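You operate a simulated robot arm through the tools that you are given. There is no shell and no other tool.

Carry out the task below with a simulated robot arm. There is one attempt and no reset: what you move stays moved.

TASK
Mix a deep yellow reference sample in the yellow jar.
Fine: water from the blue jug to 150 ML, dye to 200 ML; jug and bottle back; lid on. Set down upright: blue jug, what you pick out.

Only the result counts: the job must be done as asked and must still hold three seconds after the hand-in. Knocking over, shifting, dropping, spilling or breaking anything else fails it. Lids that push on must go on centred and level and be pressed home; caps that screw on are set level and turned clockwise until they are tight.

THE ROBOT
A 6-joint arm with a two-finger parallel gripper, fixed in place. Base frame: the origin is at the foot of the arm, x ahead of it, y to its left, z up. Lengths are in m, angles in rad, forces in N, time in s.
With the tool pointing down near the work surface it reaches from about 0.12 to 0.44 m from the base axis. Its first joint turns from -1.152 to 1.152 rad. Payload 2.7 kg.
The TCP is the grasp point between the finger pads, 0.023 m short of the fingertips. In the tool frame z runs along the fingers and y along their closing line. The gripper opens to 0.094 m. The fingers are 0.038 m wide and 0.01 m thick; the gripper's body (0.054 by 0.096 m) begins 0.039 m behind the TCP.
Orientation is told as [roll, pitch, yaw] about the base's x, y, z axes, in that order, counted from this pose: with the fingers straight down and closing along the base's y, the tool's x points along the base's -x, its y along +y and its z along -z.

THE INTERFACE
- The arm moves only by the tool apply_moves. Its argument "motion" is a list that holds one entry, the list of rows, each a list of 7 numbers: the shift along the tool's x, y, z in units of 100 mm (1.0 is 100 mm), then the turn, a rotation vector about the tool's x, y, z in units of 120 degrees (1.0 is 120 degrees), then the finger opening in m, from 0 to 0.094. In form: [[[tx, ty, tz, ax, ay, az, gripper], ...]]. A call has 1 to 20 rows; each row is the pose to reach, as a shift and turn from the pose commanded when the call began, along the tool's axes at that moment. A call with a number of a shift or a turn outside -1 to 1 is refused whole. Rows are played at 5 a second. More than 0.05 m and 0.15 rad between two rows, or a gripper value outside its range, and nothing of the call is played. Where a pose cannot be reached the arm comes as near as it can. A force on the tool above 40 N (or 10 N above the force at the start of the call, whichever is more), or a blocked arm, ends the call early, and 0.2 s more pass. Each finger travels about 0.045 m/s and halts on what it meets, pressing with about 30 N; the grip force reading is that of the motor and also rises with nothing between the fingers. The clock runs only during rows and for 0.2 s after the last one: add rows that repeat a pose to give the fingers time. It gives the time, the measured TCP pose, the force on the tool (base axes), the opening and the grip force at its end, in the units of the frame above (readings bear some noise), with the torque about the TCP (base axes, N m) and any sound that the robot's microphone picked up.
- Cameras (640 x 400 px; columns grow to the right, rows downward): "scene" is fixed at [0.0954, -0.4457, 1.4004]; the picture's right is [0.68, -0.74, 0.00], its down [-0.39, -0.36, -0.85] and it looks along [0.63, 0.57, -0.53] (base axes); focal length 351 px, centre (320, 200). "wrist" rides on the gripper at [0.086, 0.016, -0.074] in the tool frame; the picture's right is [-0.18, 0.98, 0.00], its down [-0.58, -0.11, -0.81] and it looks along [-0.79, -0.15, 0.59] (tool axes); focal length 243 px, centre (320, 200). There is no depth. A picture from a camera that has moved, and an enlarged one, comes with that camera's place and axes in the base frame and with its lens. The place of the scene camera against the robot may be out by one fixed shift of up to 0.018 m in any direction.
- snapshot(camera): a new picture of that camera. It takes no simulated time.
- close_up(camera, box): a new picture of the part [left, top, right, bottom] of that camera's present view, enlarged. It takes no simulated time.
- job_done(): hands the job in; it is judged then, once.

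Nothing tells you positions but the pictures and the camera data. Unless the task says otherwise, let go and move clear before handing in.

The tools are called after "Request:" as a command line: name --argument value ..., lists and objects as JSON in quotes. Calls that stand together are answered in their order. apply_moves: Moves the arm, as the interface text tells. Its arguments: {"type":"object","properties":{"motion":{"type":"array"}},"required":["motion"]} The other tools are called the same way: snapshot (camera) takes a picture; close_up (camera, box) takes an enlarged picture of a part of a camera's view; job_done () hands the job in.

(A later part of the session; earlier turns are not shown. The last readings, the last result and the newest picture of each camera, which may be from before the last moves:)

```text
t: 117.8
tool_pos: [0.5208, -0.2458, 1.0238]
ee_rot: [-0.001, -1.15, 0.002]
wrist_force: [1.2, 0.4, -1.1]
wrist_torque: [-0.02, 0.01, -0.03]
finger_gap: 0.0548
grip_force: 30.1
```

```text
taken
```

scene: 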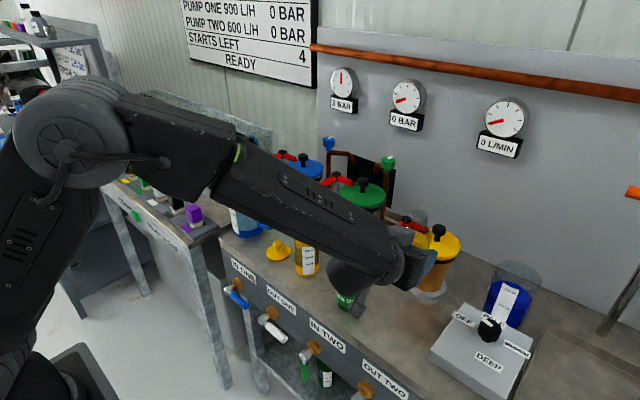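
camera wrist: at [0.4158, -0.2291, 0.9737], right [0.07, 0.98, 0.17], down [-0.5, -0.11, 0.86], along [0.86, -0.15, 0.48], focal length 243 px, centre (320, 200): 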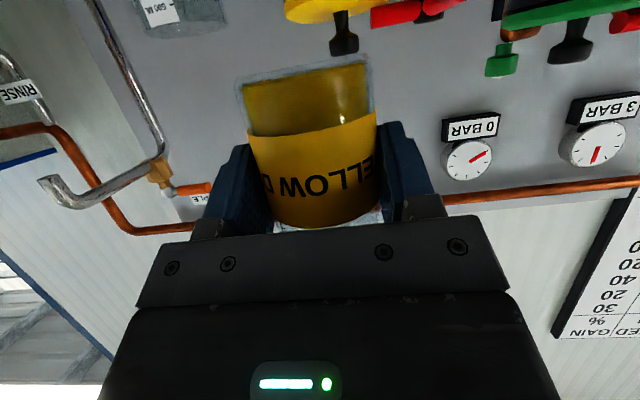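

Request:
apply_moves --motion '[[[0.3, 0, 0.134, 0, 0, 0, 0.03], [0.6, 0, 0.267, 0, 0, 0, 0.03], [0.9135, 0, 0.4067, 0, 0, 0, 0.03], [0.9135, 0, 0.4067, 0, 0, 0, 0.03]]]'

Request:
apply_moves --motion '[[[0.2, 0, 0.09, 0, 0, 0, 0.03], [0.4, 0, 0.178, 0, 0, 0, 0.03], [0.55, 0, 0.245, 0, 0, 0, 0.03], [0.62, 0, 0.276, 0, 0, 0, 0.03], [0.62, 0, 0.276, 0, 0, 0, 0.03]]]'

Request:
snapshot --camera "wrist"

Request:
close_up --camera "scene" --box '[340, 260, 460, 360]'

```text
t: 118.8
tool_pos: [0.5212, -0.2461, 0.9247]
ee_rot: [-0.003, -1.153, 0.002]
wrist_force: [0.2, -0.7, -1.6]
wrist_torque: [-0.02, -0.01, 0.03]
finger_gap: 0.055
grip_force: 30.1
```

```text
t: 120.0
tool_pos: [0.5207, -0.247, 0.8556]
ee_rot: [-0.001, -1.152, 0.002]
wrist_force: [0.7, -0.1, -2.0]
wrist_torque: [-0.05, -0.01, -0.03]
finger_gap: 0.0549
grip_force: 30.3
```

```text
taken
camera wrist: at [0.4164, -0.2294, 0.8063], right [0.07, 0.98, 0.17], down [-0.5, -0.11, 0.86], along [0.86, -0.15, 0.48], focal length 243 px, centre (320, 200)
```

wrist: 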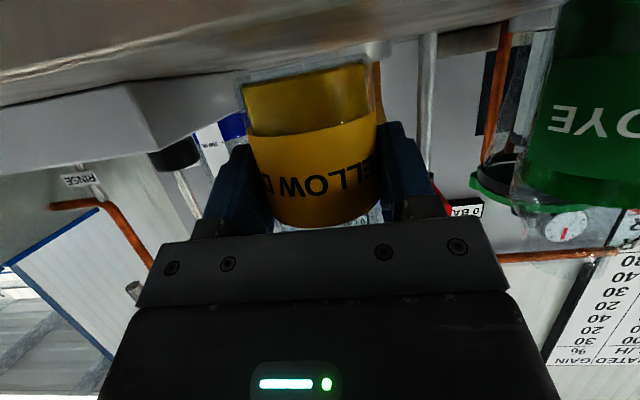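

```text
4.00 times, centred on (400, 310) of scene
camera zoom: at [0.0954, -0.4458, 1.4004], right [0.68, -0.74, 0.0], down [-0.39, -0.36, -0.85], along [0.63, 0.57, -0.53], focal length 1404 px, centre (0, -240)
```

zoom: 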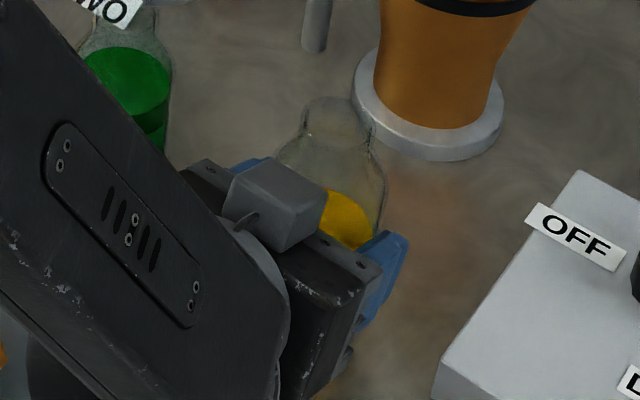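

I'm about 7 mm above the bench. I'll lower in small steps while watching the force.

Request:
apply_moves --motion '[[[0.015, 0, 0.007, 0, 0, 0, 0.03], [0.037, 0, 0.016, 0, 0, 0, 0.03], [0.037, 0, 0.016, 0, 0, 0, 0.03]]]'

Request:
apply_moves --motion '[[[0.009, 0, 0.004, 0, 0, 0, 0.03], [0.018, 0, 0.008, 0, 0, 0, 0.03], [0.018, 0, 0.008, 0, 0, 0, 0.03]]]'

```text
t: 120.8
tool_pos: [0.52, -0.2443, 0.852]
ee_rot: [-0.001, -1.153, 0.002]
wrist_force: [0.7, 0.3, -1.8]
wrist_torque: [-0.01, 0.03, -0.02]
finger_gap: 0.0549
grip_force: 29.5
```

```text
t: 121.6
tool_pos: [0.5195, -0.2451, 0.8496]
ee_rot: [-0.003, -1.151, 0.002]
wrist_force: [-0.3, -0.5, -2.1]
wrist_torque: [0.03, -0.03, -0.01]
finger_gap: 0.055
grip_force: 29.7
```

Request:
apply_moves --motion '[[[0.009, 0, 0.004, 0, 0, 0, 0.03], [0.0137, 0, 0.006, 0, 0, 0, 0.03], [0.0137, 0, 0.006, 0, 0, 0, 0.03]]]'

Request:
snapshot --camera "wrist"

```text
t: 122.4
tool_pos: [0.5201, -0.2452, 0.8501]
ee_rot: [-0.003, -1.155, 0.002]
wrist_force: [-1.4, 1.3, 9.4]
wrist_torque: [0.31, 0.15, 0.03]
finger_gap: 0.055
grip_force: 30.3
```

```text
taken
camera wrist: at [0.4167, -0.229, 0.7994], right [0.07, 0.98, 0.17], down [-0.5, -0.11, 0.86], along [0.86, -0.15, 0.49], focal length 243 px, centre (320, 200)
```

wrist: 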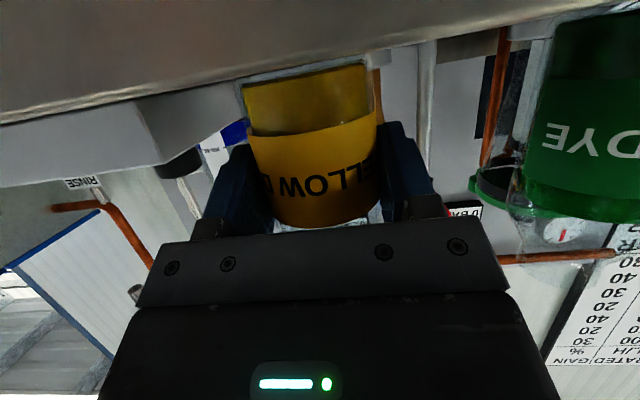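

The bottle is on the bench. I'll ease up a fraction to reduce preload, then release and back out.

Request:
apply_moves --motion '[[[-0.006, 0, -0.0027, 0, 0, 0, 0.03], [-0.006, 0, -0.0027, 0, 0, 0, 0.03]]]'

Request:
apply_moves --motion '[[[0, 0, 0, 0, 0, 0, 0.057], [0, 0, 0, 0, 0, 0, 0.06], [0, 0, 0, 0, 0, 0, 0.065], [0, 0, 0, 0, 0, 0, 0.072], [0, 0, 0, 0, 0, 0, 0.076], [0, 0, 0, 0, 0, 0, 0.076]]]'

Request:
snapshot --camera "wrist"

```text
t: 123.0
tool_pos: [0.5207, -0.2444, 0.8495]
ee_rot: [-0.005, -1.154, 0.004]
wrist_force: [3.1, 0.6, 7.1]
wrist_torque: [0.21, -0.14, -0.1]
finger_gap: 0.0549
grip_force: 29.6
```

```text
t: 124.4
tool_pos: [0.5196, -0.2454, 0.8496]
ee_rot: [-0.001, -1.151, 0.0]
wrist_force: [0.5, 0.5, -0.3]
wrist_torque: [-0.02, 0.06, -0.01]
finger_gap: 0.0759
grip_force: 0.0
```

```text
taken
camera wrist: at [0.4161, -0.229, 0.7992], right [0.07, 0.98, 0.17], down [-0.5, -0.11, 0.86], along [0.86, -0.15, 0.48], focal length 243 px, centre (320, 200)
```

wrist: 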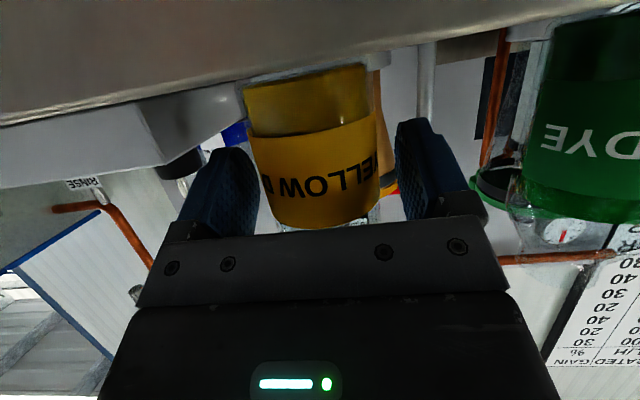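

Released cleanly. I'll back straight out from the bottle.

Request:
apply_moves --motion '[[[0.04, 0, -0.09, 0, 0, 0, 0.076], [0.12, 0, -0.27, 0, 0, 0, 0.076], [0.24, 0, -0.55, 0, 0, 0, 0.076], [0.4, 0, -0.9, 0, 0, 0, 0.076], [0.4, 0, -0.9, 0, 0, 0, 0.076]]]'

Request:
snapshot --camera "wrist"

Request:
close_up --camera "scene" --box '[360, 270, 440, 360]'

```text
t: 125.6
tool_pos: [0.4215, -0.2451, 0.8478]
ee_rot: [-0.002, -1.152, 0.001]
wrist_force: [-0.3, -0.5, 0.0]
wrist_torque: [-0.01, 0.03, 0.03]
finger_gap: 0.076
grip_force: 0.0
```

```text
taken
camera wrist: at [0.3172, -0.229, 0.7991], right [0.07, 0.98, 0.17], down [-0.5, -0.11, 0.86], along [0.86, -0.15, 0.48], focal length 243 px, centre (320, 200)
```

wrist: 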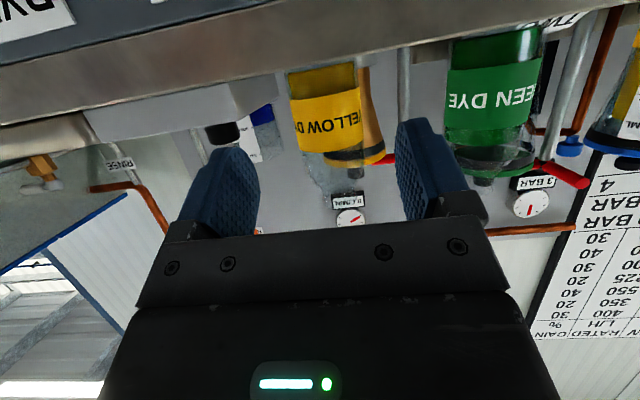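

```text
4.44 times, centred on (400, 315) of scene
camera zoom: at [0.0953, -0.4457, 1.4004], right [0.68, -0.74, 0.0], down [-0.39, -0.36, -0.85], along [0.63, 0.57, -0.53], focal length 1560 px, centre (-36, -311)
```

zoom: 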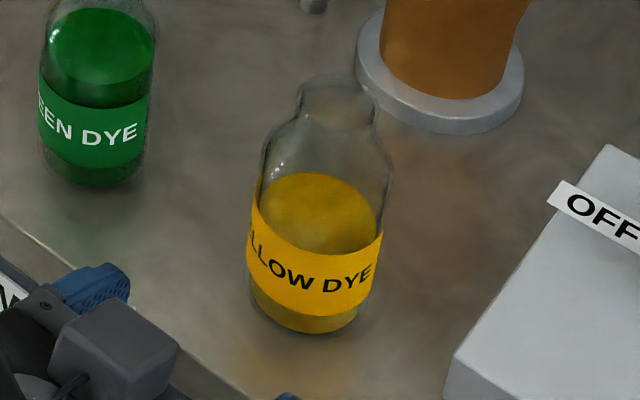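

The bottle is back in place and upright. Now the lid. I'll look at its shape closely first.

Request:
close_up --camera "scene" --box '[258, 232, 302, 266]'

Request:
close_up --camera "scene" --box '[292, 228, 324, 276]'

```text
11.76 times, centred on (280, 249) of scene
camera zoom: at [0.0953, -0.4457, 1.4004], right [0.68, -0.74, 0.0], down [-0.39, -0.36, -0.85], along [0.63, 0.57, -0.53], focal length 4128 px, centre (791, -376)
```

zoom: 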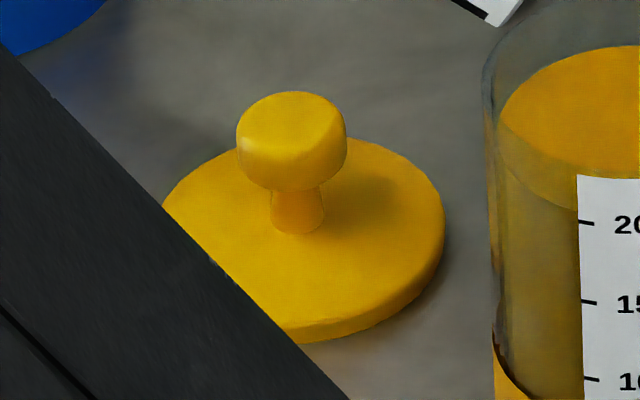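

```text
8.33 times, centred on (308, 252) of scene
camera zoom: at [0.0953, -0.4457, 1.4004], right [0.68, -0.74, 0.0], down [-0.39, -0.36, -0.85], along [0.63, 0.57, -0.53], focal length 2924 px, centre (420, -233)
```

zoom: 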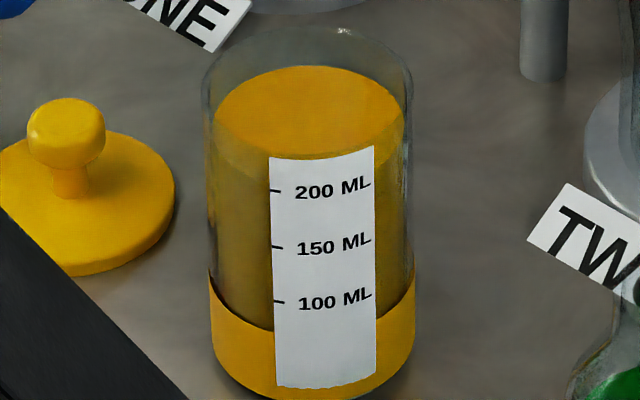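

The jar reads 199–200 from here too. The lid is a flat disc about 64 mm across with a mushroom knob about 24 mm across, top at z≈0.829, so I'll pick it by the knob with a vertical tool. First I'll raise and go vertical.

Request:
apply_moves --motion '[[[-0.3, 0, -0.134, 0, 0, 0, 0.076], [-0.6, 0, -0.267, 0, 0, 0, 0.076], [-0.95, 0, -0.423, 0, 0, 0, 0.076], [-0.95, 0, -0.423, 0, 0.07, 0, 0.076], [-0.95, 0, -0.423, 0, 0.14, 0, 0.076], [-0.95, 0, -0.423, 0, 0.21, 0, 0.076], [-0.95, 0, -0.423, 0, 0.28, 0, 0.076], [-0.95, 0, -0.423, 0, 0.35, 0, 0.076], [-0.95, 0, -0.423, 0, 0.42, 0, 0.076], [-0.95, 0, -0.423, 0, 0.49, 0, 0.076], [-0.95, 0, -0.423, 0, 0.55, 0, 0.076], [-0.95, 0, -0.423, 0, 0.55, 0, 0.076]]]'

Request:
apply_moves --motion '[[[0, 0, -0.4, 0, 0, 0, 0.06], [0, 0.3, -0.5, 0, 0, 0, 0.06], [0, 0.65, -0.5, 0, 0, 0, 0.06], [0, 1.0, -0.5, 0, 0, 0, 0.06]]]'

Request:
apply_moves --motion '[[[0, 0.34, 0, 0, 0, 0, 0.06], [0, 0.67, 0, 0, 0, 0, 0.06], [0, 1.0, 0, 0, 0, 0, 0.06]]]'

Request:
apply_moves --motion '[[[0, 0.34, 0, 0, 0, 0, 0.06], [0, 0.67, 0, 0, 0, 0, 0.06], [0, 1.0, 0, 0, 0, 0, 0.06]]]'

Request:
apply_moves --motion '[[[0, 0.3, 0, 0, 0, 0, 0.06], [0, 0.6, 0, 0, 0, 0, 0.06], [0, 0.66, 0, 0, 0, 0, 0.06], [0, 0.66, 0, 0, 0, 0, 0.06]]]'

Request:
snapshot --camera "wrist"

Request:
snapshot --camera "scene"

```text
t: 128.2
tool_pos: [0.4218, -0.2456, 0.9525]
ee_rot: [-0.002, 0.0, 0.001]
wrist_force: [-0.2, -0.8, 0.3]
wrist_torque: [-0.02, 0.06, 0.03]
finger_gap: 0.0761
grip_force: 0.1
```

```text
t: 129.2
tool_pos: [0.421, -0.1447, 1.0024]
ee_rot: [0.0, 0.001, 0.001]
wrist_force: [-1.0, -0.2, -0.5]
wrist_torque: [-0.01, 0.01, -0.01]
finger_gap: 0.0601
grip_force: 0.1
```

```text
t: 130.0
tool_pos: [0.4207, -0.0459, 1.0015]
ee_rot: [0.0, 0.0, 0.001]
wrist_force: [-0.2, -0.2, 0.3]
wrist_torque: [0.01, -0.02, -0.05]
finger_gap: 0.0601
grip_force: 0.1
```

```text
t: 130.8
tool_pos: [0.42, 0.0547, 1.0014]
ee_rot: [-0.001, 0.0, 0.0]
wrist_force: [0.0, 0.4, -0.3]
wrist_torque: [-0.01, 0.01, 0.0]
finger_gap: 0.0599
grip_force: 0.1
```

```text
t: 131.8
tool_pos: [0.4211, 0.1207, 1.002]
ee_rot: [0.0, -0.001, 0.0]
wrist_force: [0.0, 0.0, -1.2]
wrist_torque: [-0.02, 0.03, 0.04]
finger_gap: 0.0599
grip_force: 0.0
```

```text
taken
camera wrist: at [0.3335, 0.1368, 1.0755], right [0.18, 0.98, 0.0], down [0.58, -0.11, 0.81], along [0.79, -0.15, -0.59], focal length 243 px, centre (320, 200)
```

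wrist: 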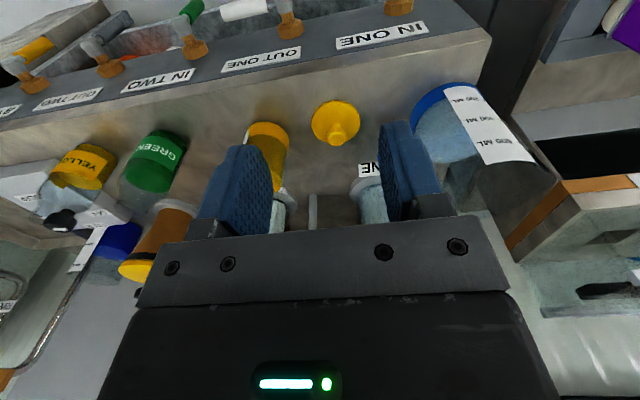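

```text
taken
```

scene: 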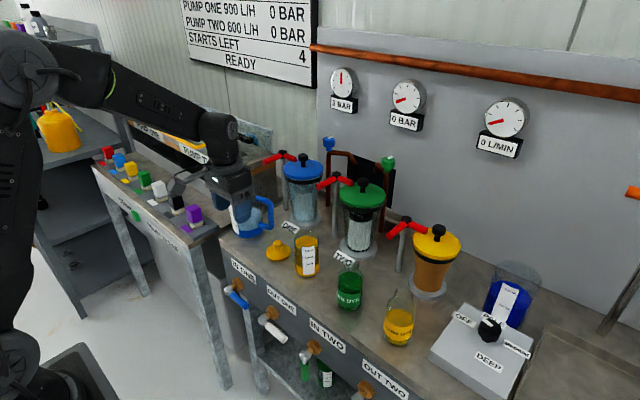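

Request:
close_up --camera "wrist" --box '[280, 80, 400, 155]'

```text
5.33 times, centred on (340, 118) of wrist
camera zoom: at [0.3335, 0.1368, 1.0755], right [0.18, 0.98, 0.0], down [0.58, -0.11, 0.81], along [0.79, -0.15, -0.59], focal length 1294 px, centre (213, 640)
```

zoom: 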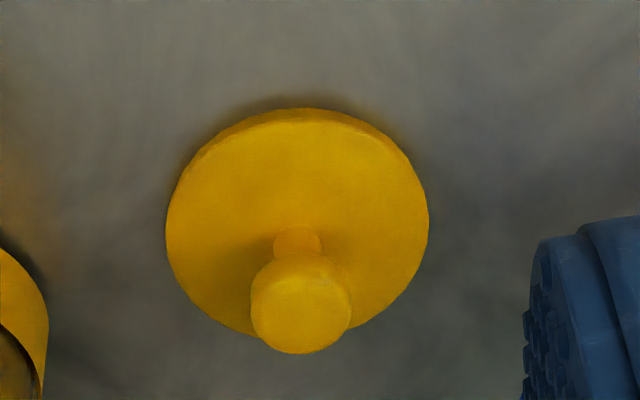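

The lid centre is (0.5345, 0.1216), knob top z≈0.83. I'll yaw the gripper +30° so its body stays clear of the jug handle, then move above the lid.

Request:
apply_moves --motion '[[[0, 0, 0, 0, 0, -0.07, 0.045], [0, 0, 0, 0, 0, -0.14, 0.045], [0, 0, 0, 0, 0, -0.21, 0.045], [0, 0, 0, 0, 0, -0.25, 0.045], [0, 0, 0, 0, 0, -0.25, 0.045]]]'

Request:
apply_moves --motion '[[[-0.25, -0.14, 0.1, 0, 0, 0, 0.045], [-0.5, -0.28, 0.2, 0, 0, 0, 0.045], [-0.75, -0.42, 0.3, 0, 0, 0, 0.045], [-0.987, -0.559, 0.4, 0, 0, 0, 0.045], [-0.987, -0.559, 0.4, 0, 0, 0, 0.045]]]'

Request:
snapshot --camera "wrist"

Request:
close_up --camera "scene" --box '[220, 150, 340, 270]'

```text
t: 133.0
tool_pos: [0.4213, 0.121, 1.0022]
ee_rot: [-0.002, 0.002, 0.527]
wrist_force: [-0.6, 0.0, 0.4]
wrist_torque: [-0.02, 0.0, 0.06]
finger_gap: 0.0451
grip_force: 0.0
```

```text
t: 134.2
tool_pos: [0.5347, 0.1209, 0.9628]
ee_rot: [-0.001, -0.002, 0.524]
wrist_force: [0.1, -0.8, -0.3]
wrist_torque: [0.01, -0.02, 0.01]
finger_gap: 0.0451
grip_force: 0.1
```

```text
taken
camera wrist: at [0.4506, 0.0922, 1.036], right [-0.33, 0.94, 0.0], down [0.56, 0.2, 0.81], along [0.76, 0.27, -0.59], focal length 243 px, centre (320, 200)
```

wrist: 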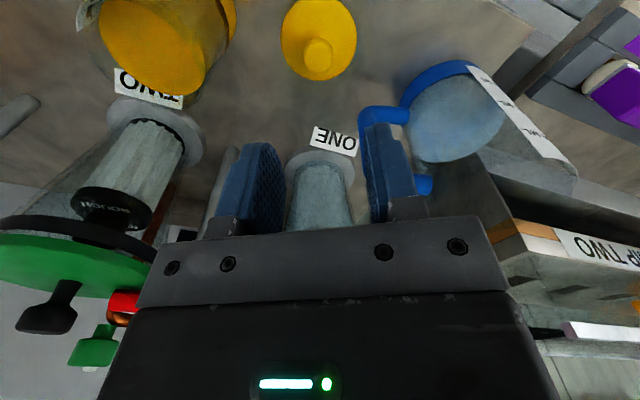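

```text
3.33 times, centred on (280, 210) of scene
camera zoom: at [0.0954, -0.4457, 1.4004], right [0.68, -0.74, 0.0], down [-0.39, -0.36, -0.85], along [0.63, 0.57, -0.53], focal length 1170 px, centre (453, 167)
```

zoom: 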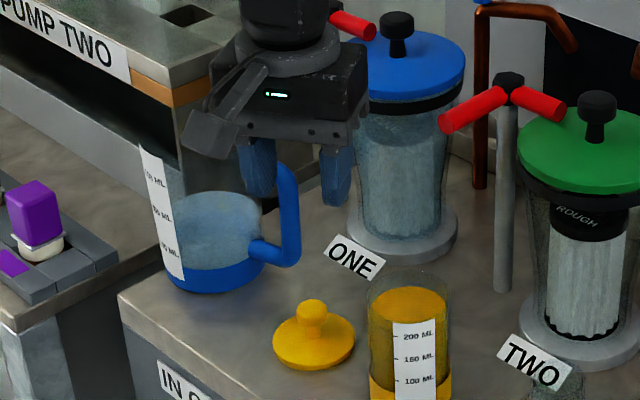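

The vertical pose reaches, and the knob appears aligned within about 1 mm. I'll double-check with a zoom.

Request:
close_up --camera "wrist" --box '[260, 0, 380, 90]'

```text
4.44 times, centred on (320, 45) of wrist
camera zoom: at [0.4506, 0.0922, 1.036], right [-0.33, 0.94, 0.0], down [0.56, 0.2, 0.81], along [0.76, 0.27, -0.59], focal length 1078 px, centre (320, 889)
```

zoom: 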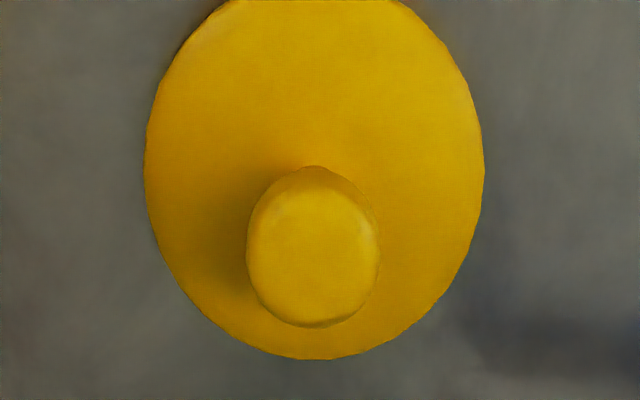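

Aligned to ~1 mm. I'll descend over the knob.

Request:
apply_moves --motion '[[[-0.008, -0.012, 0.3, 0, 0, 0, 0.045], [-0.008, -0.012, 0.6, 0, 0, 0, 0.045], [-0.008, -0.012, 0.85, 0, 0, 0, 0.045], [-0.008, -0.012, 1.0, 0, 0, 0, 0.045]]]'

Request:
close_up --camera "scene" --box '[240, 190, 320, 270]'

Request:
snapshot --camera "wrist"

```text
t: 135.2
tool_pos: [0.534, 0.1203, 0.862]
ee_rot: [-0.001, 0.001, 0.525]
wrist_force: [-0.4, 0.0, 0.2]
wrist_torque: [0.02, 0.02, 0.01]
finger_gap: 0.0452
grip_force: 0.1
```

```text
5.00 times, centred on (280, 230) of scene
camera zoom: at [0.0954, -0.4457, 1.4004], right [0.68, -0.74, 0.0], down [-0.39, -0.36, -0.85], along [0.63, 0.57, -0.53], focal length 1754 px, centre (520, 50)
```

zoom: 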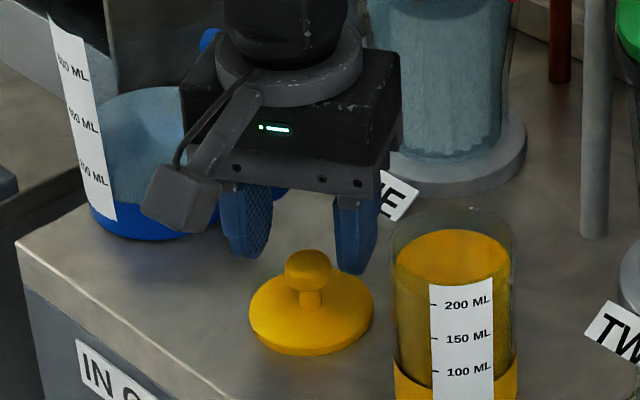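

```text
taken
camera wrist: at [0.4515, 0.0919, 0.9355], right [-0.33, 0.94, 0.0], down [0.56, 0.2, 0.81], along [0.76, 0.27, -0.59], focal length 243 px, centre (320, 200)
```

wrist: 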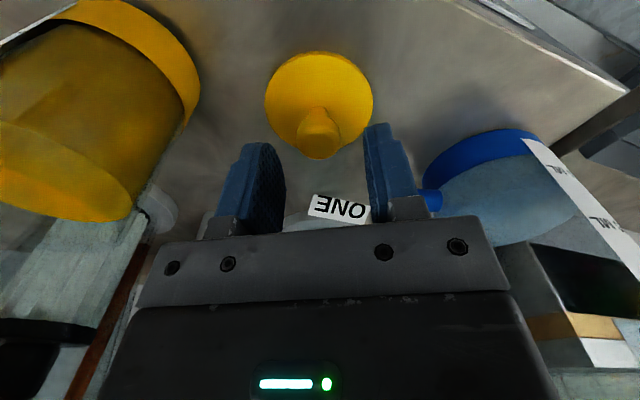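

Request:
apply_moves --motion '[[[0, 0, 0.1, 0, 0, 0, 0.045], [0, 0, 0.2, 0, 0, 0, 0.045], [0, 0, 0.27, 0, 0, 0, 0.045], [0, 0, 0.3, 0, 0, 0, 0.045], [0, 0, 0.3, 0, 0, 0, 0.045]]]'

Request:
close_up --camera "scene" --box '[250, 205, 310, 265]'

Request:
snapshot --camera "wrist"

```text
t: 136.4
tool_pos: [0.5359, 0.1202, 0.8333]
ee_rot: [0.001, 0.0, 0.524]
wrist_force: [-0.2, -0.4, -0.7]
wrist_torque: [0.02, -0.04, -0.01]
finger_gap: 0.0451
grip_force: 0.0
```

```text
6.67 times, centred on (280, 235) of scene
camera zoom: at [0.0954, -0.4457, 1.4004], right [0.68, -0.74, 0.0], down [-0.39, -0.36, -0.85], along [0.63, 0.57, -0.53], focal length 2339 px, centre (587, -33)
```

zoom: 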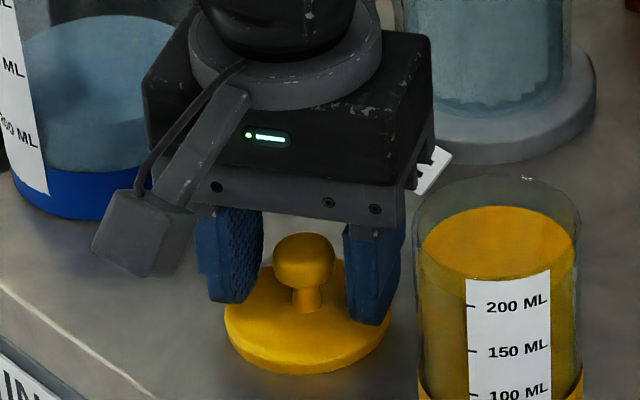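

```text
taken
camera wrist: at [0.4519, 0.0918, 0.9064], right [-0.33, 0.94, 0.0], down [0.56, 0.2, 0.81], along [0.76, 0.27, -0.59], focal length 243 px, centre (320, 200)
```

wrist: 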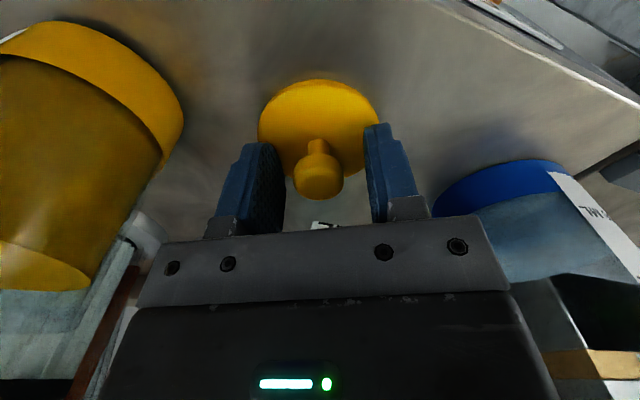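

The knob is between the pads. I'll close on it.

Request:
apply_moves --motion '[[[0, 0, 0, 0, 0, 0, 0.038], [0, 0, 0, 0, 0, 0, 0.03], [0, 0, 0, 0, 0, 0, 0.022], [0, 0, 0, 0, 0, 0, 0.015], [0, 0, 0, 0, 0, 0, 0.01], [0, 0, 0, 0, 0, 0, 0.01]]]'

Request:
close_up --camera "scene" --box '[250, 205, 310, 265]'

Request:
snapshot --camera "wrist"

```text
t: 137.8
tool_pos: [0.5356, 0.1202, 0.8342]
ee_rot: [0.0, -0.001, 0.525]
wrist_force: [0.2, -0.2, 0.0]
wrist_torque: [0.01, 0.01, -0.03]
finger_gap: 0.0224
grip_force: 29.8
```

```text
6.67 times, centred on (280, 235) of scene
camera zoom: at [0.0954, -0.4457, 1.4004], right [0.68, -0.74, 0.0], down [-0.39, -0.36, -0.85], along [0.63, 0.57, -0.53], focal length 2339 px, centre (587, -33)
```

zoom: 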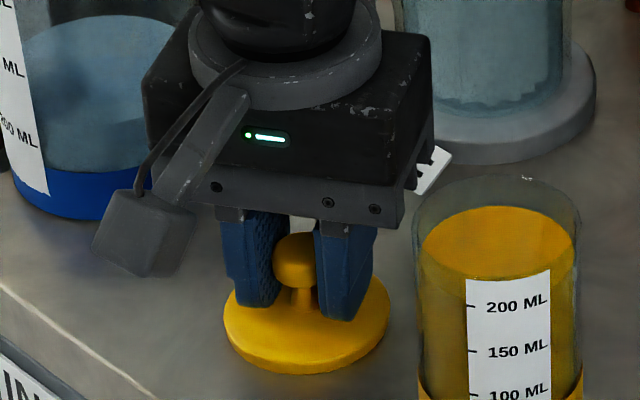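

```text
taken
camera wrist: at [0.4519, 0.0918, 0.9065], right [-0.33, 0.94, 0.0], down [0.56, 0.2, 0.81], along [0.76, 0.27, -0.59], focal length 243 px, centre (320, 200)
```

wrist: 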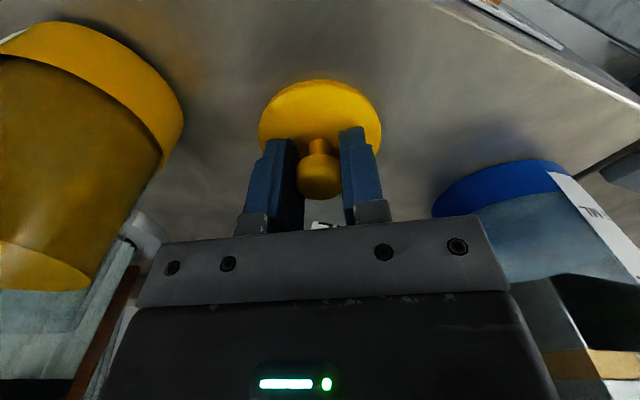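

The knob is gripped (22 mm). I'll lift the lid.

Request:
apply_moves --motion '[[[0, 0, -0.05, 0, 0, 0, 0.01], [0, 0, -0.2, 0, 0, 0, 0.01], [0, 0, -0.5, 0, 0, 0, 0.01], [0, 0, -0.8, 0, 0, 0, 0.01], [0, 0, -1.0, 0, 0, 0, 0.01]]]'

Request:
apply_moves --motion '[[[0, 0, -0.2, 0, 0, 0, 0.01], [0, 0, -0.2, 0, 0, 0, 0.01]]]'

Request:
snapshot --camera "wrist"

Request:
close_up --camera "scene" --box '[240, 175, 340, 275]'

```text
t: 139.0
tool_pos: [0.5368, 0.1207, 0.9326]
ee_rot: [0.001, 0.0, 0.525]
wrist_force: [-0.1, -0.2, 0.2]
wrist_torque: [0.0, -0.02, 0.01]
finger_gap: 0.0226
grip_force: 29.9
```

```text
t: 139.6
tool_pos: [0.5364, 0.1204, 0.9525]
ee_rot: [0.0, -0.001, 0.524]
wrist_force: [0.7, -0.9, 0.8]
wrist_torque: [-0.04, 0.01, 0.0]
finger_gap: 0.0226
grip_force: 29.9
```

```text
taken
camera wrist: at [0.4529, 0.0922, 1.0266], right [-0.33, 0.94, 0.0], down [0.56, 0.2, 0.81], along [0.76, 0.27, -0.59], focal length 243 px, centre (320, 200)
```

wrist: 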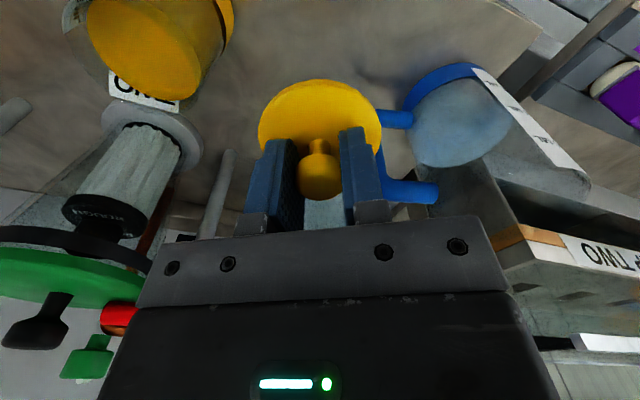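

```text
4.00 times, centred on (290, 225) of scene
camera zoom: at [0.0954, -0.4457, 1.4004], right [0.68, -0.74, 0.0], down [-0.39, -0.36, -0.85], along [0.63, 0.57, -0.53], focal length 1404 px, centre (440, 100)
```

zoom: 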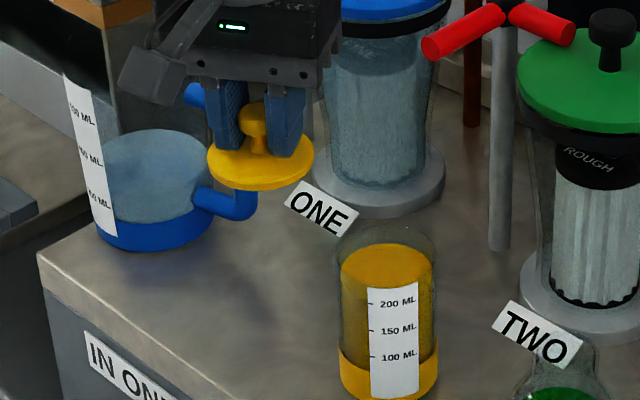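

The lid is held level. I'll carry it over the jar and turn the tool back to yaw 0 for easier alignment.

Request:
apply_moves --motion '[[[0.13, -0.29, 0, 0, 0, 0, 0.01], [0.27, -0.58, 0, 0, 0, 0, 0.01], [0.408, -0.873, 0, 0, 0, 0, 0.01], [0.408, -0.873, 0, 0, 0, 0.07, 0.01], [0.408, -0.873, 0, 0, 0, 0.14, 0.01], [0.408, -0.873, 0, 0, 0, 0.21, 0.01], [0.408, -0.873, 0, 0, 0, 0.25, 0.01], [0.408, -0.873, 0, 0, 0, 0.25, 0.01]]]'

Request:
snapshot --camera "wrist"

Request:
close_up --camera "wrist" --box '[220, 30, 420, 220]'

Request:
close_up --camera "scene" --box '[265, 200, 345, 280]'

```text
t: 141.4
tool_pos: [0.5444, 0.0246, 0.9522]
ee_rot: [0.002, 0.0, 0.0]
wrist_force: [1.0, -0.5, -0.8]
wrist_torque: [0.01, 0.0, 0.03]
finger_gap: 0.0224
grip_force: 30.5
```

```text
taken
camera wrist: at [0.4571, 0.0415, 1.0266], right [0.18, 0.98, 0.0], down [0.58, -0.11, 0.81], along [0.79, -0.15, -0.59], focal length 243 px, centre (320, 200)
```

wrist: 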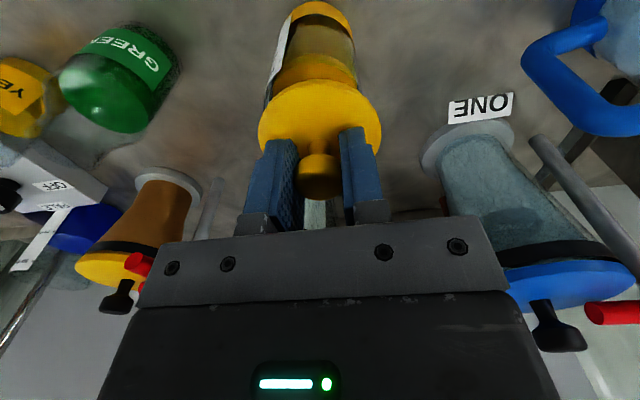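

```text
2.11 times, centred on (320, 125) of wrist
camera zoom: at [0.4571, 0.0415, 1.0266], right [0.18, 0.98, 0.0], down [0.58, -0.11, 0.81], along [0.79, -0.15, -0.59], focal length 511 px, centre (320, 358)
```

zoom: 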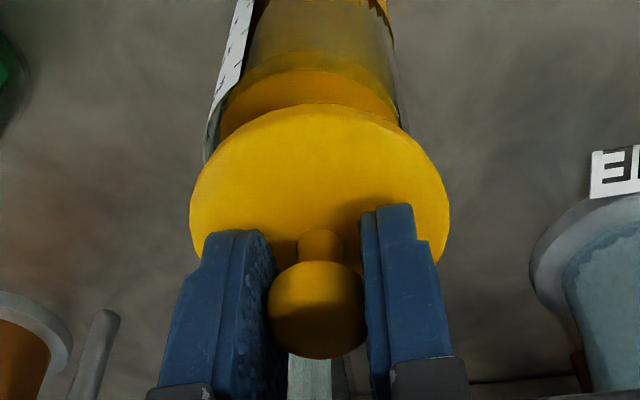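

```text
5.00 times, centred on (305, 240) of scene
camera zoom: at [0.0954, -0.4457, 1.4004], right [0.68, -0.74, 0.0], down [-0.39, -0.36, -0.85], along [0.63, 0.57, -0.53], focal length 1754 px, centre (395, 0)
```

zoom: 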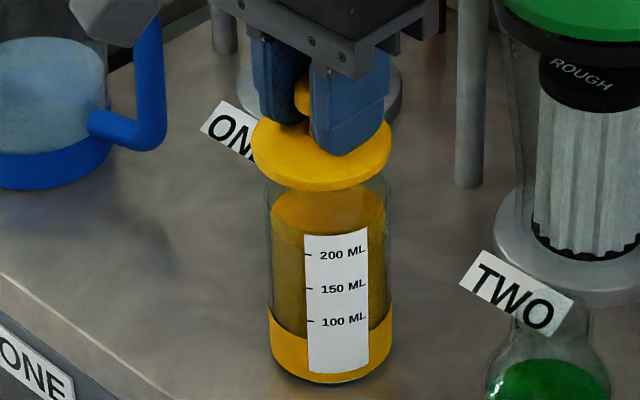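

The lid is a few millimetres off the jar axis in both views. I'll shift it by (+1.5, −2.8 mm) and lower it to just above the rim to refine.

Request:
apply_moves --motion '[[[-0.015, -0.028, 0, 0, 0, 0, 0.01], [-0.015, -0.028, 0.1, 0, 0, 0, 0.01], [-0.015, -0.028, 0.2, 0, 0, 0, 0.01], [-0.015, -0.028, 0.2, 0, 0, 0, 0.01]]]'

Request:
close_up --camera "wrist" --box '[220, 30, 420, 220]'

Request:
close_up --camera "scene" --box '[285, 215, 335, 265]'

```text
t: 142.4
tool_pos: [0.545, 0.0224, 0.9318]
ee_rot: [-0.002, -0.001, 0.0]
wrist_force: [0.2, 0.7, 0.2]
wrist_torque: [0.04, -0.02, 0.01]
finger_gap: 0.0224
grip_force: 29.7
```

```text
2.11 times, centred on (320, 125) of wrist
camera zoom: at [0.4583, 0.0386, 1.0061], right [0.18, 0.98, 0.0], down [0.58, -0.11, 0.81], along [0.79, -0.15, -0.59], focal length 511 px, centre (320, 358)
```

zoom: 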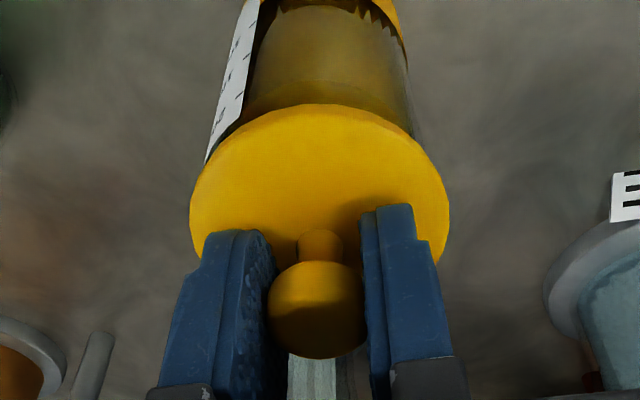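

```text
8.00 times, centred on (310, 240) of scene
camera zoom: at [0.0954, -0.4457, 1.4004], right [0.68, -0.74, 0.0], down [-0.39, -0.36, -0.85], along [0.63, 0.57, -0.53], focal length 2807 px, centre (400, -120)
```

zoom: 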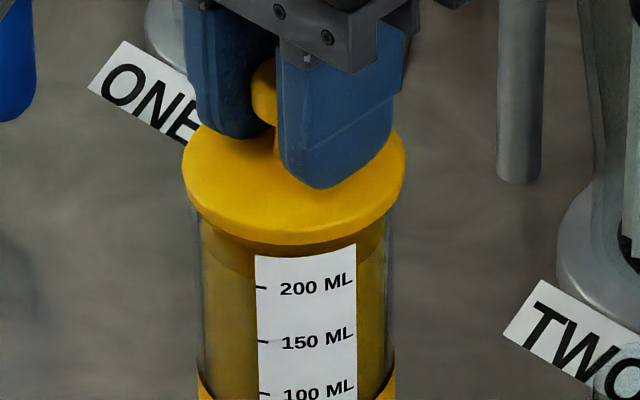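

Request:
close_up --camera "wrist" --box '[260, 50, 380, 110]'

Request:
close_up --camera "scene" --box '[290, 238, 324, 256]'

```text
5.33 times, centred on (320, 80) of wrist
camera zoom: at [0.4583, 0.0386, 1.0061], right [0.18, 0.98, 0.0], down [0.58, -0.11, 0.81], along [0.79, -0.15, -0.59], focal length 1294 px, centre (320, 840)
```

zoom: 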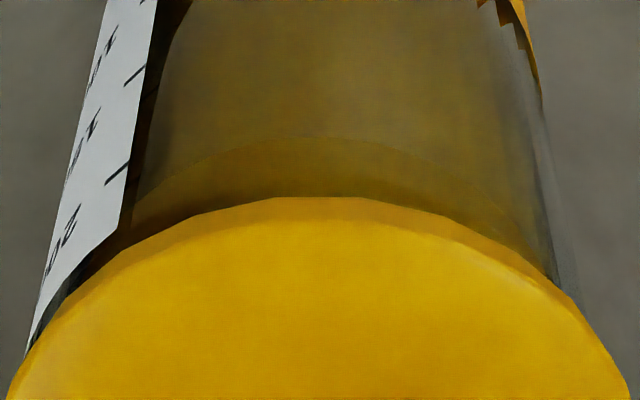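

```text
16.00 times, centred on (307, 247) of scene
camera zoom: at [0.0954, -0.4457, 1.4004], right [0.68, -0.74, 0.0], down [-0.39, -0.36, -0.85], along [0.63, 0.57, -0.53], focal length 5614 px, centre (528, -552)
```

zoom: 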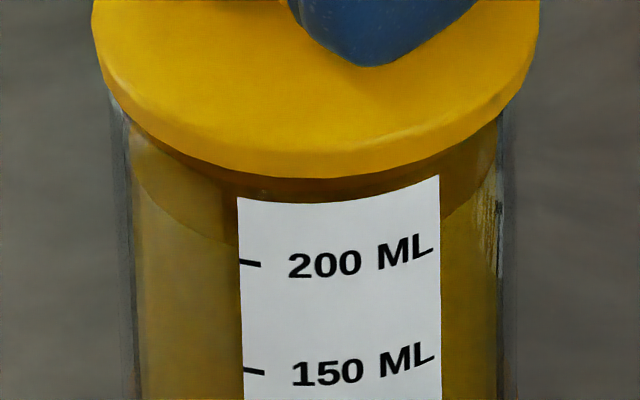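

Fine check: the lid is about (+1.6, +1.0) mm off the jar axis. I'll correct that and lower gently, watching the force.

Request:
apply_moves --motion '[[[0.015, -0.01, 0, 0, 0, 0, 0.01], [0.015, -0.01, 0.03, 0, 0, 0, 0.01], [0.015, -0.01, 0.05, 0, 0, 0, 0.01], [0.015, -0.01, 0.05, 0, 0, 0, 0.01]]]'

Request:
apply_moves --motion '[[[0, 0, 0.01, 0, 0, 0, 0.01], [0, 0, 0.02, 0, 0, 0, 0.01], [0, 0, 0.02, 0, 0, 0, 0.01]]]'

Request:
close_up --camera "scene" --box '[285, 215, 335, 265]'

Request:
close_up --camera "wrist" --box '[220, 30, 420, 220]'

```text
t: 143.4
tool_pos: [0.5435, 0.0216, 0.9278]
ee_rot: [0.0, 0.001, -0.001]
wrist_force: [-0.5, 0.6, 1.8]
wrist_torque: [0.06, 0.0, 0.0]
finger_gap: 0.0225
grip_force: 29.8
```

```text
t: 144.2
tool_pos: [0.5445, 0.0203, 0.9272]
ee_rot: [-0.001, -0.004, 0.002]
wrist_force: [-5.6, 2.0, 20.0]
wrist_torque: [0.16, 0.5, -0.01]
finger_gap: 0.0224
grip_force: 30.4
```

```text
8.00 times, centred on (310, 240) of scene
camera zoom: at [0.0949, -0.4457, 1.4005], right [0.68, -0.74, 0.0], down [-0.39, -0.36, -0.85], along [0.63, 0.57, -0.53], focal length 2807 px, centre (400, -120)
```

zoom: 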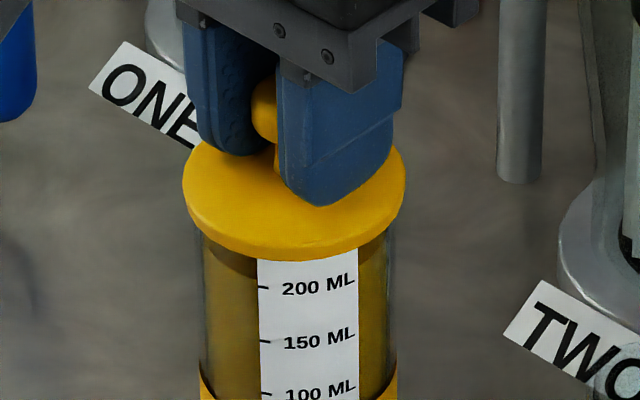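

```text
2.11 times, centred on (320, 125) of wrist
camera zoom: at [0.4569, 0.0377, 1.001], right [0.18, 0.98, 0.0], down [0.58, -0.11, 0.81], along [0.79, -0.15, -0.59], focal length 511 px, centre (320, 358)
```

zoom: 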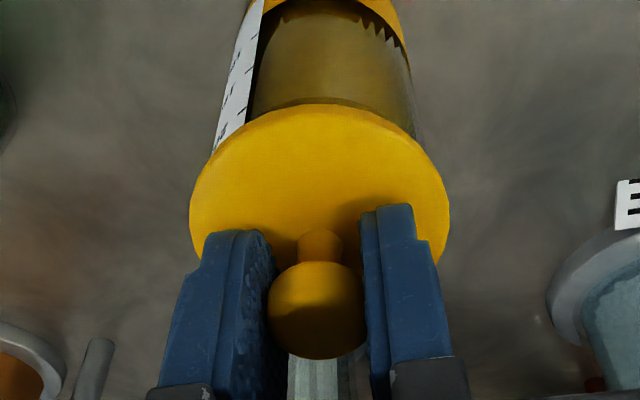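

Contact with 20 N and a sideways component, so the lid isn't centred enough. I'll lift 4 mm and re-check the alignment before pressing.

Request:
apply_moves --motion '[[[0, 0, -0.03, 0, 0, 0, 0.01], [0, 0, -0.06, 0, 0, 0, 0.01], [0, 0, -0.06, 0, 0, 0, 0.01]]]'

Request:
close_up --camera "scene" --box '[290, 233, 324, 256]'

Request:
close_up --camera "wrist" --box '[260, 30, 380, 110]'

Request:
close_up --camera "scene" --box '[285, 215, 335, 280]'

```text
t: 145.0
tool_pos: [0.5452, 0.0212, 0.9313]
ee_rot: [-0.001, 0.002, -0.002]
wrist_force: [0.2, 0.0, 0.4]
wrist_torque: [0.0, 0.0, -0.01]
finger_gap: 0.0227
grip_force: 29.9
```

```text
16.00 times, centred on (307, 244) of scene
camera zoom: at [0.0954, -0.4457, 1.4004], right [0.68, -0.74, 0.0], down [-0.39, -0.36, -0.85], along [0.63, 0.57, -0.53], focal length 5614 px, centre (528, -512)
```

zoom: 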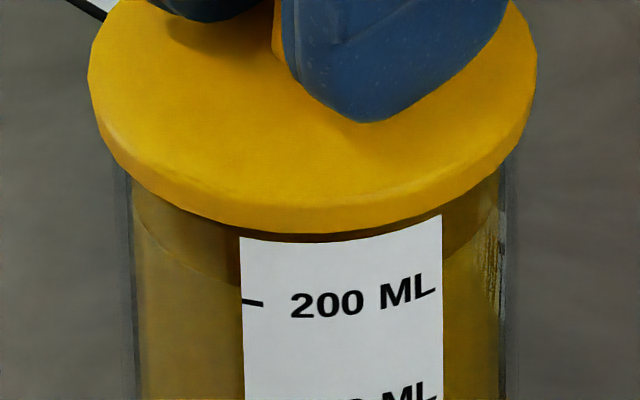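

```text
5.00 times, centred on (320, 70) of wrist
camera zoom: at [0.4567, 0.0374, 1.005], right [0.18, 0.98, 0.0], down [0.58, -0.11, 0.81], along [0.79, -0.15, -0.59], focal length 1213 px, centre (320, 850)
```

zoom: 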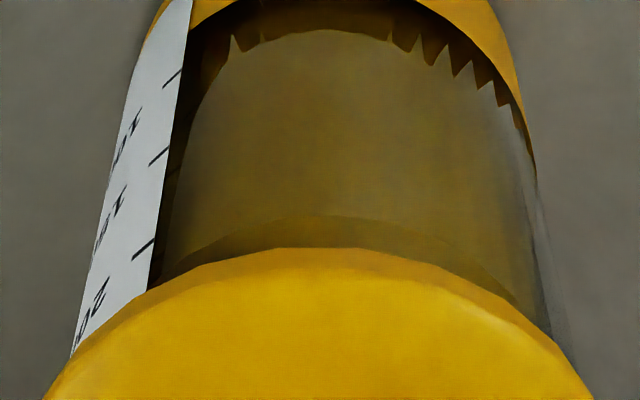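

```text
6.15 times, centred on (310, 248) of scene
camera zoom: at [0.0954, -0.4457, 1.4004], right [0.68, -0.74, 0.0], down [-0.39, -0.36, -0.85], along [0.63, 0.57, -0.53], focal length 2159 px, centre (382, -92)
```

zoom: 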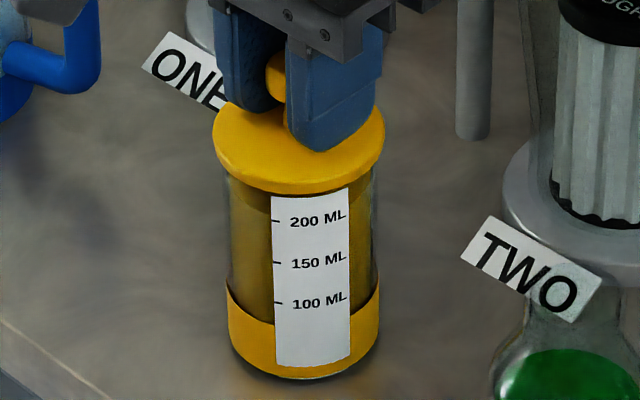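

The lid is now within about 1 mm of the jar axis. I'll shift +1 mm in x and lower again in half-millimetre steps.

Request:
apply_moves --motion '[[[-0.01, 0, 0, 0, 0, 0, 0.01], [-0.01, 0, 0.02, 0, 0, 0, 0.01], [-0.01, 0, 0.03, 0, 0, 0, 0.01], [-0.01, 0, 0.035, 0, 0, 0, 0.01], [-0.01, 0, 0.04, 0, 0, 0, 0.01], [-0.01, 0, 0.04, 0, 0, 0, 0.01]]]'

Request:
apply_moves --motion '[[[0, 0, 0.005, 0, 0, 0, 0.01], [0, 0, 0.01, 0, 0, 0, 0.01], [0, 0, 0.01, 0, 0, 0, 0.01]]]'

Request:
close_up --camera "scene" --box '[290, 233, 324, 256]'

```text
t: 146.4
tool_pos: [0.5463, 0.0214, 0.9276]
ee_rot: [-0.001, 0.001, 0.0]
wrist_force: [-0.7, -0.5, 0.3]
wrist_torque: [0.01, 0.02, 0.0]
finger_gap: 0.0223
grip_force: 30.1
```

```text
t: 147.2
tool_pos: [0.5456, 0.0214, 0.9278]
ee_rot: [0.0, -0.002, 0.002]
wrist_force: [-2.4, 0.8, 7.3]
wrist_torque: [0.15, 0.11, 0.05]
finger_gap: 0.0224
grip_force: 30.2
```

```text
16.00 times, centred on (307, 244) of scene
camera zoom: at [0.0952, -0.4457, 1.4005], right [0.68, -0.74, 0.0], down [-0.39, -0.36, -0.85], along [0.63, 0.57, -0.53], focal length 5614 px, centre (528, -512)
```

zoom: 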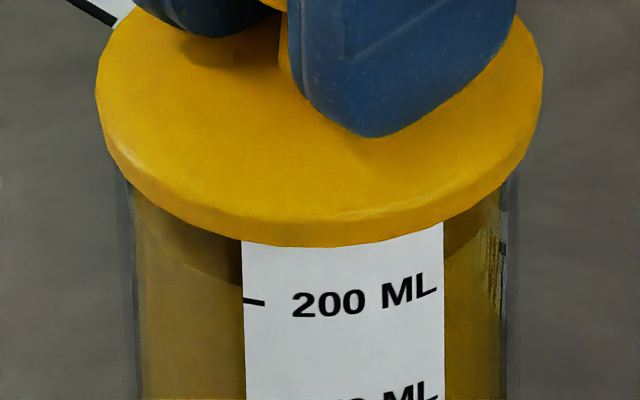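

Request:
close_up --camera "wrist" --box '[260, 30, 380, 110]'

Request:
snapshot --camera "wrist"

```text
5.00 times, centred on (320, 70) of wrist
camera zoom: at [0.4579, 0.0377, 1.0012], right [0.18, 0.98, 0.0], down [0.58, -0.11, 0.81], along [0.79, -0.15, -0.59], focal length 1213 px, centre (320, 850)
```

zoom: 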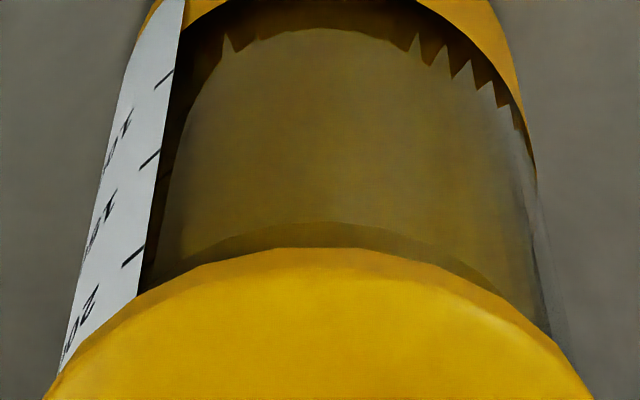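

```text
taken
camera wrist: at [0.4579, 0.0377, 1.0012], right [0.18, 0.98, 0.0], down [0.58, -0.11, 0.81], along [0.79, -0.15, -0.59], focal length 243 px, centre (320, 200)
```

wrist: 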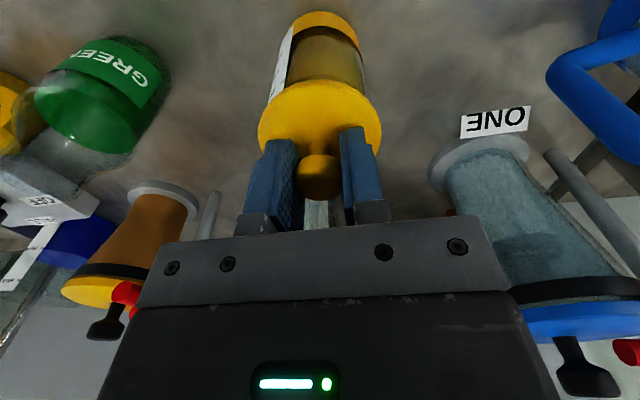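

Both cameras agree within 1 mm. Now I'll press down gradually and watch for the lid seating.

Request:
apply_moves --motion '[[[0, 0, 0.01, 0, 0, 0, 0.01], [0, 0, 0.02, 0, 0, 0, 0.01], [0, 0, 0.02, 0, 0, 0, 0.01]]]'

Request:
close_up --camera "scene" --box '[285, 215, 335, 280]'

```text
t: 148.0
tool_pos: [0.5467, 0.0206, 0.9261]
ee_rot: [0.0, -0.006, 0.002]
wrist_force: [-7.0, 1.5, 27.0]
wrist_torque: [0.12, 0.32, 0.0]
finger_gap: 0.0225
grip_force: 30.5
```

```text
6.15 times, centred on (310, 248) of scene
camera zoom: at [0.0947, -0.4457, 1.4005], right [0.68, -0.74, 0.0], down [-0.39, -0.36, -0.85], along [0.63, 0.57, -0.53], focal length 2159 px, centre (382, -92)
```

zoom: 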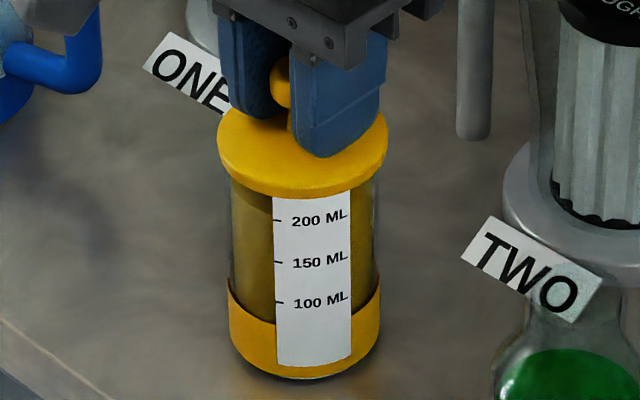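

27 N with well-centred contact, but no click reported yet. I'll press a little more.

Request:
apply_moves --motion '[[[0, 0, 0.005, 0, 0, 0, 0.01], [0, 0, 0.01, 0, 0, 0, 0.01], [0, 0, 0.01, 0, 0, 0, 0.01]]]'

```text
t: 148.8
tool_pos: [0.5452, 0.0215, 0.927]
ee_rot: [0.001, -0.006, 0.0]
wrist_force: [-5.5, 1.4, 30.9]
wrist_torque: [0.1, 0.22, 0.02]
finger_gap: 0.0225
grip_force: 29.7
```

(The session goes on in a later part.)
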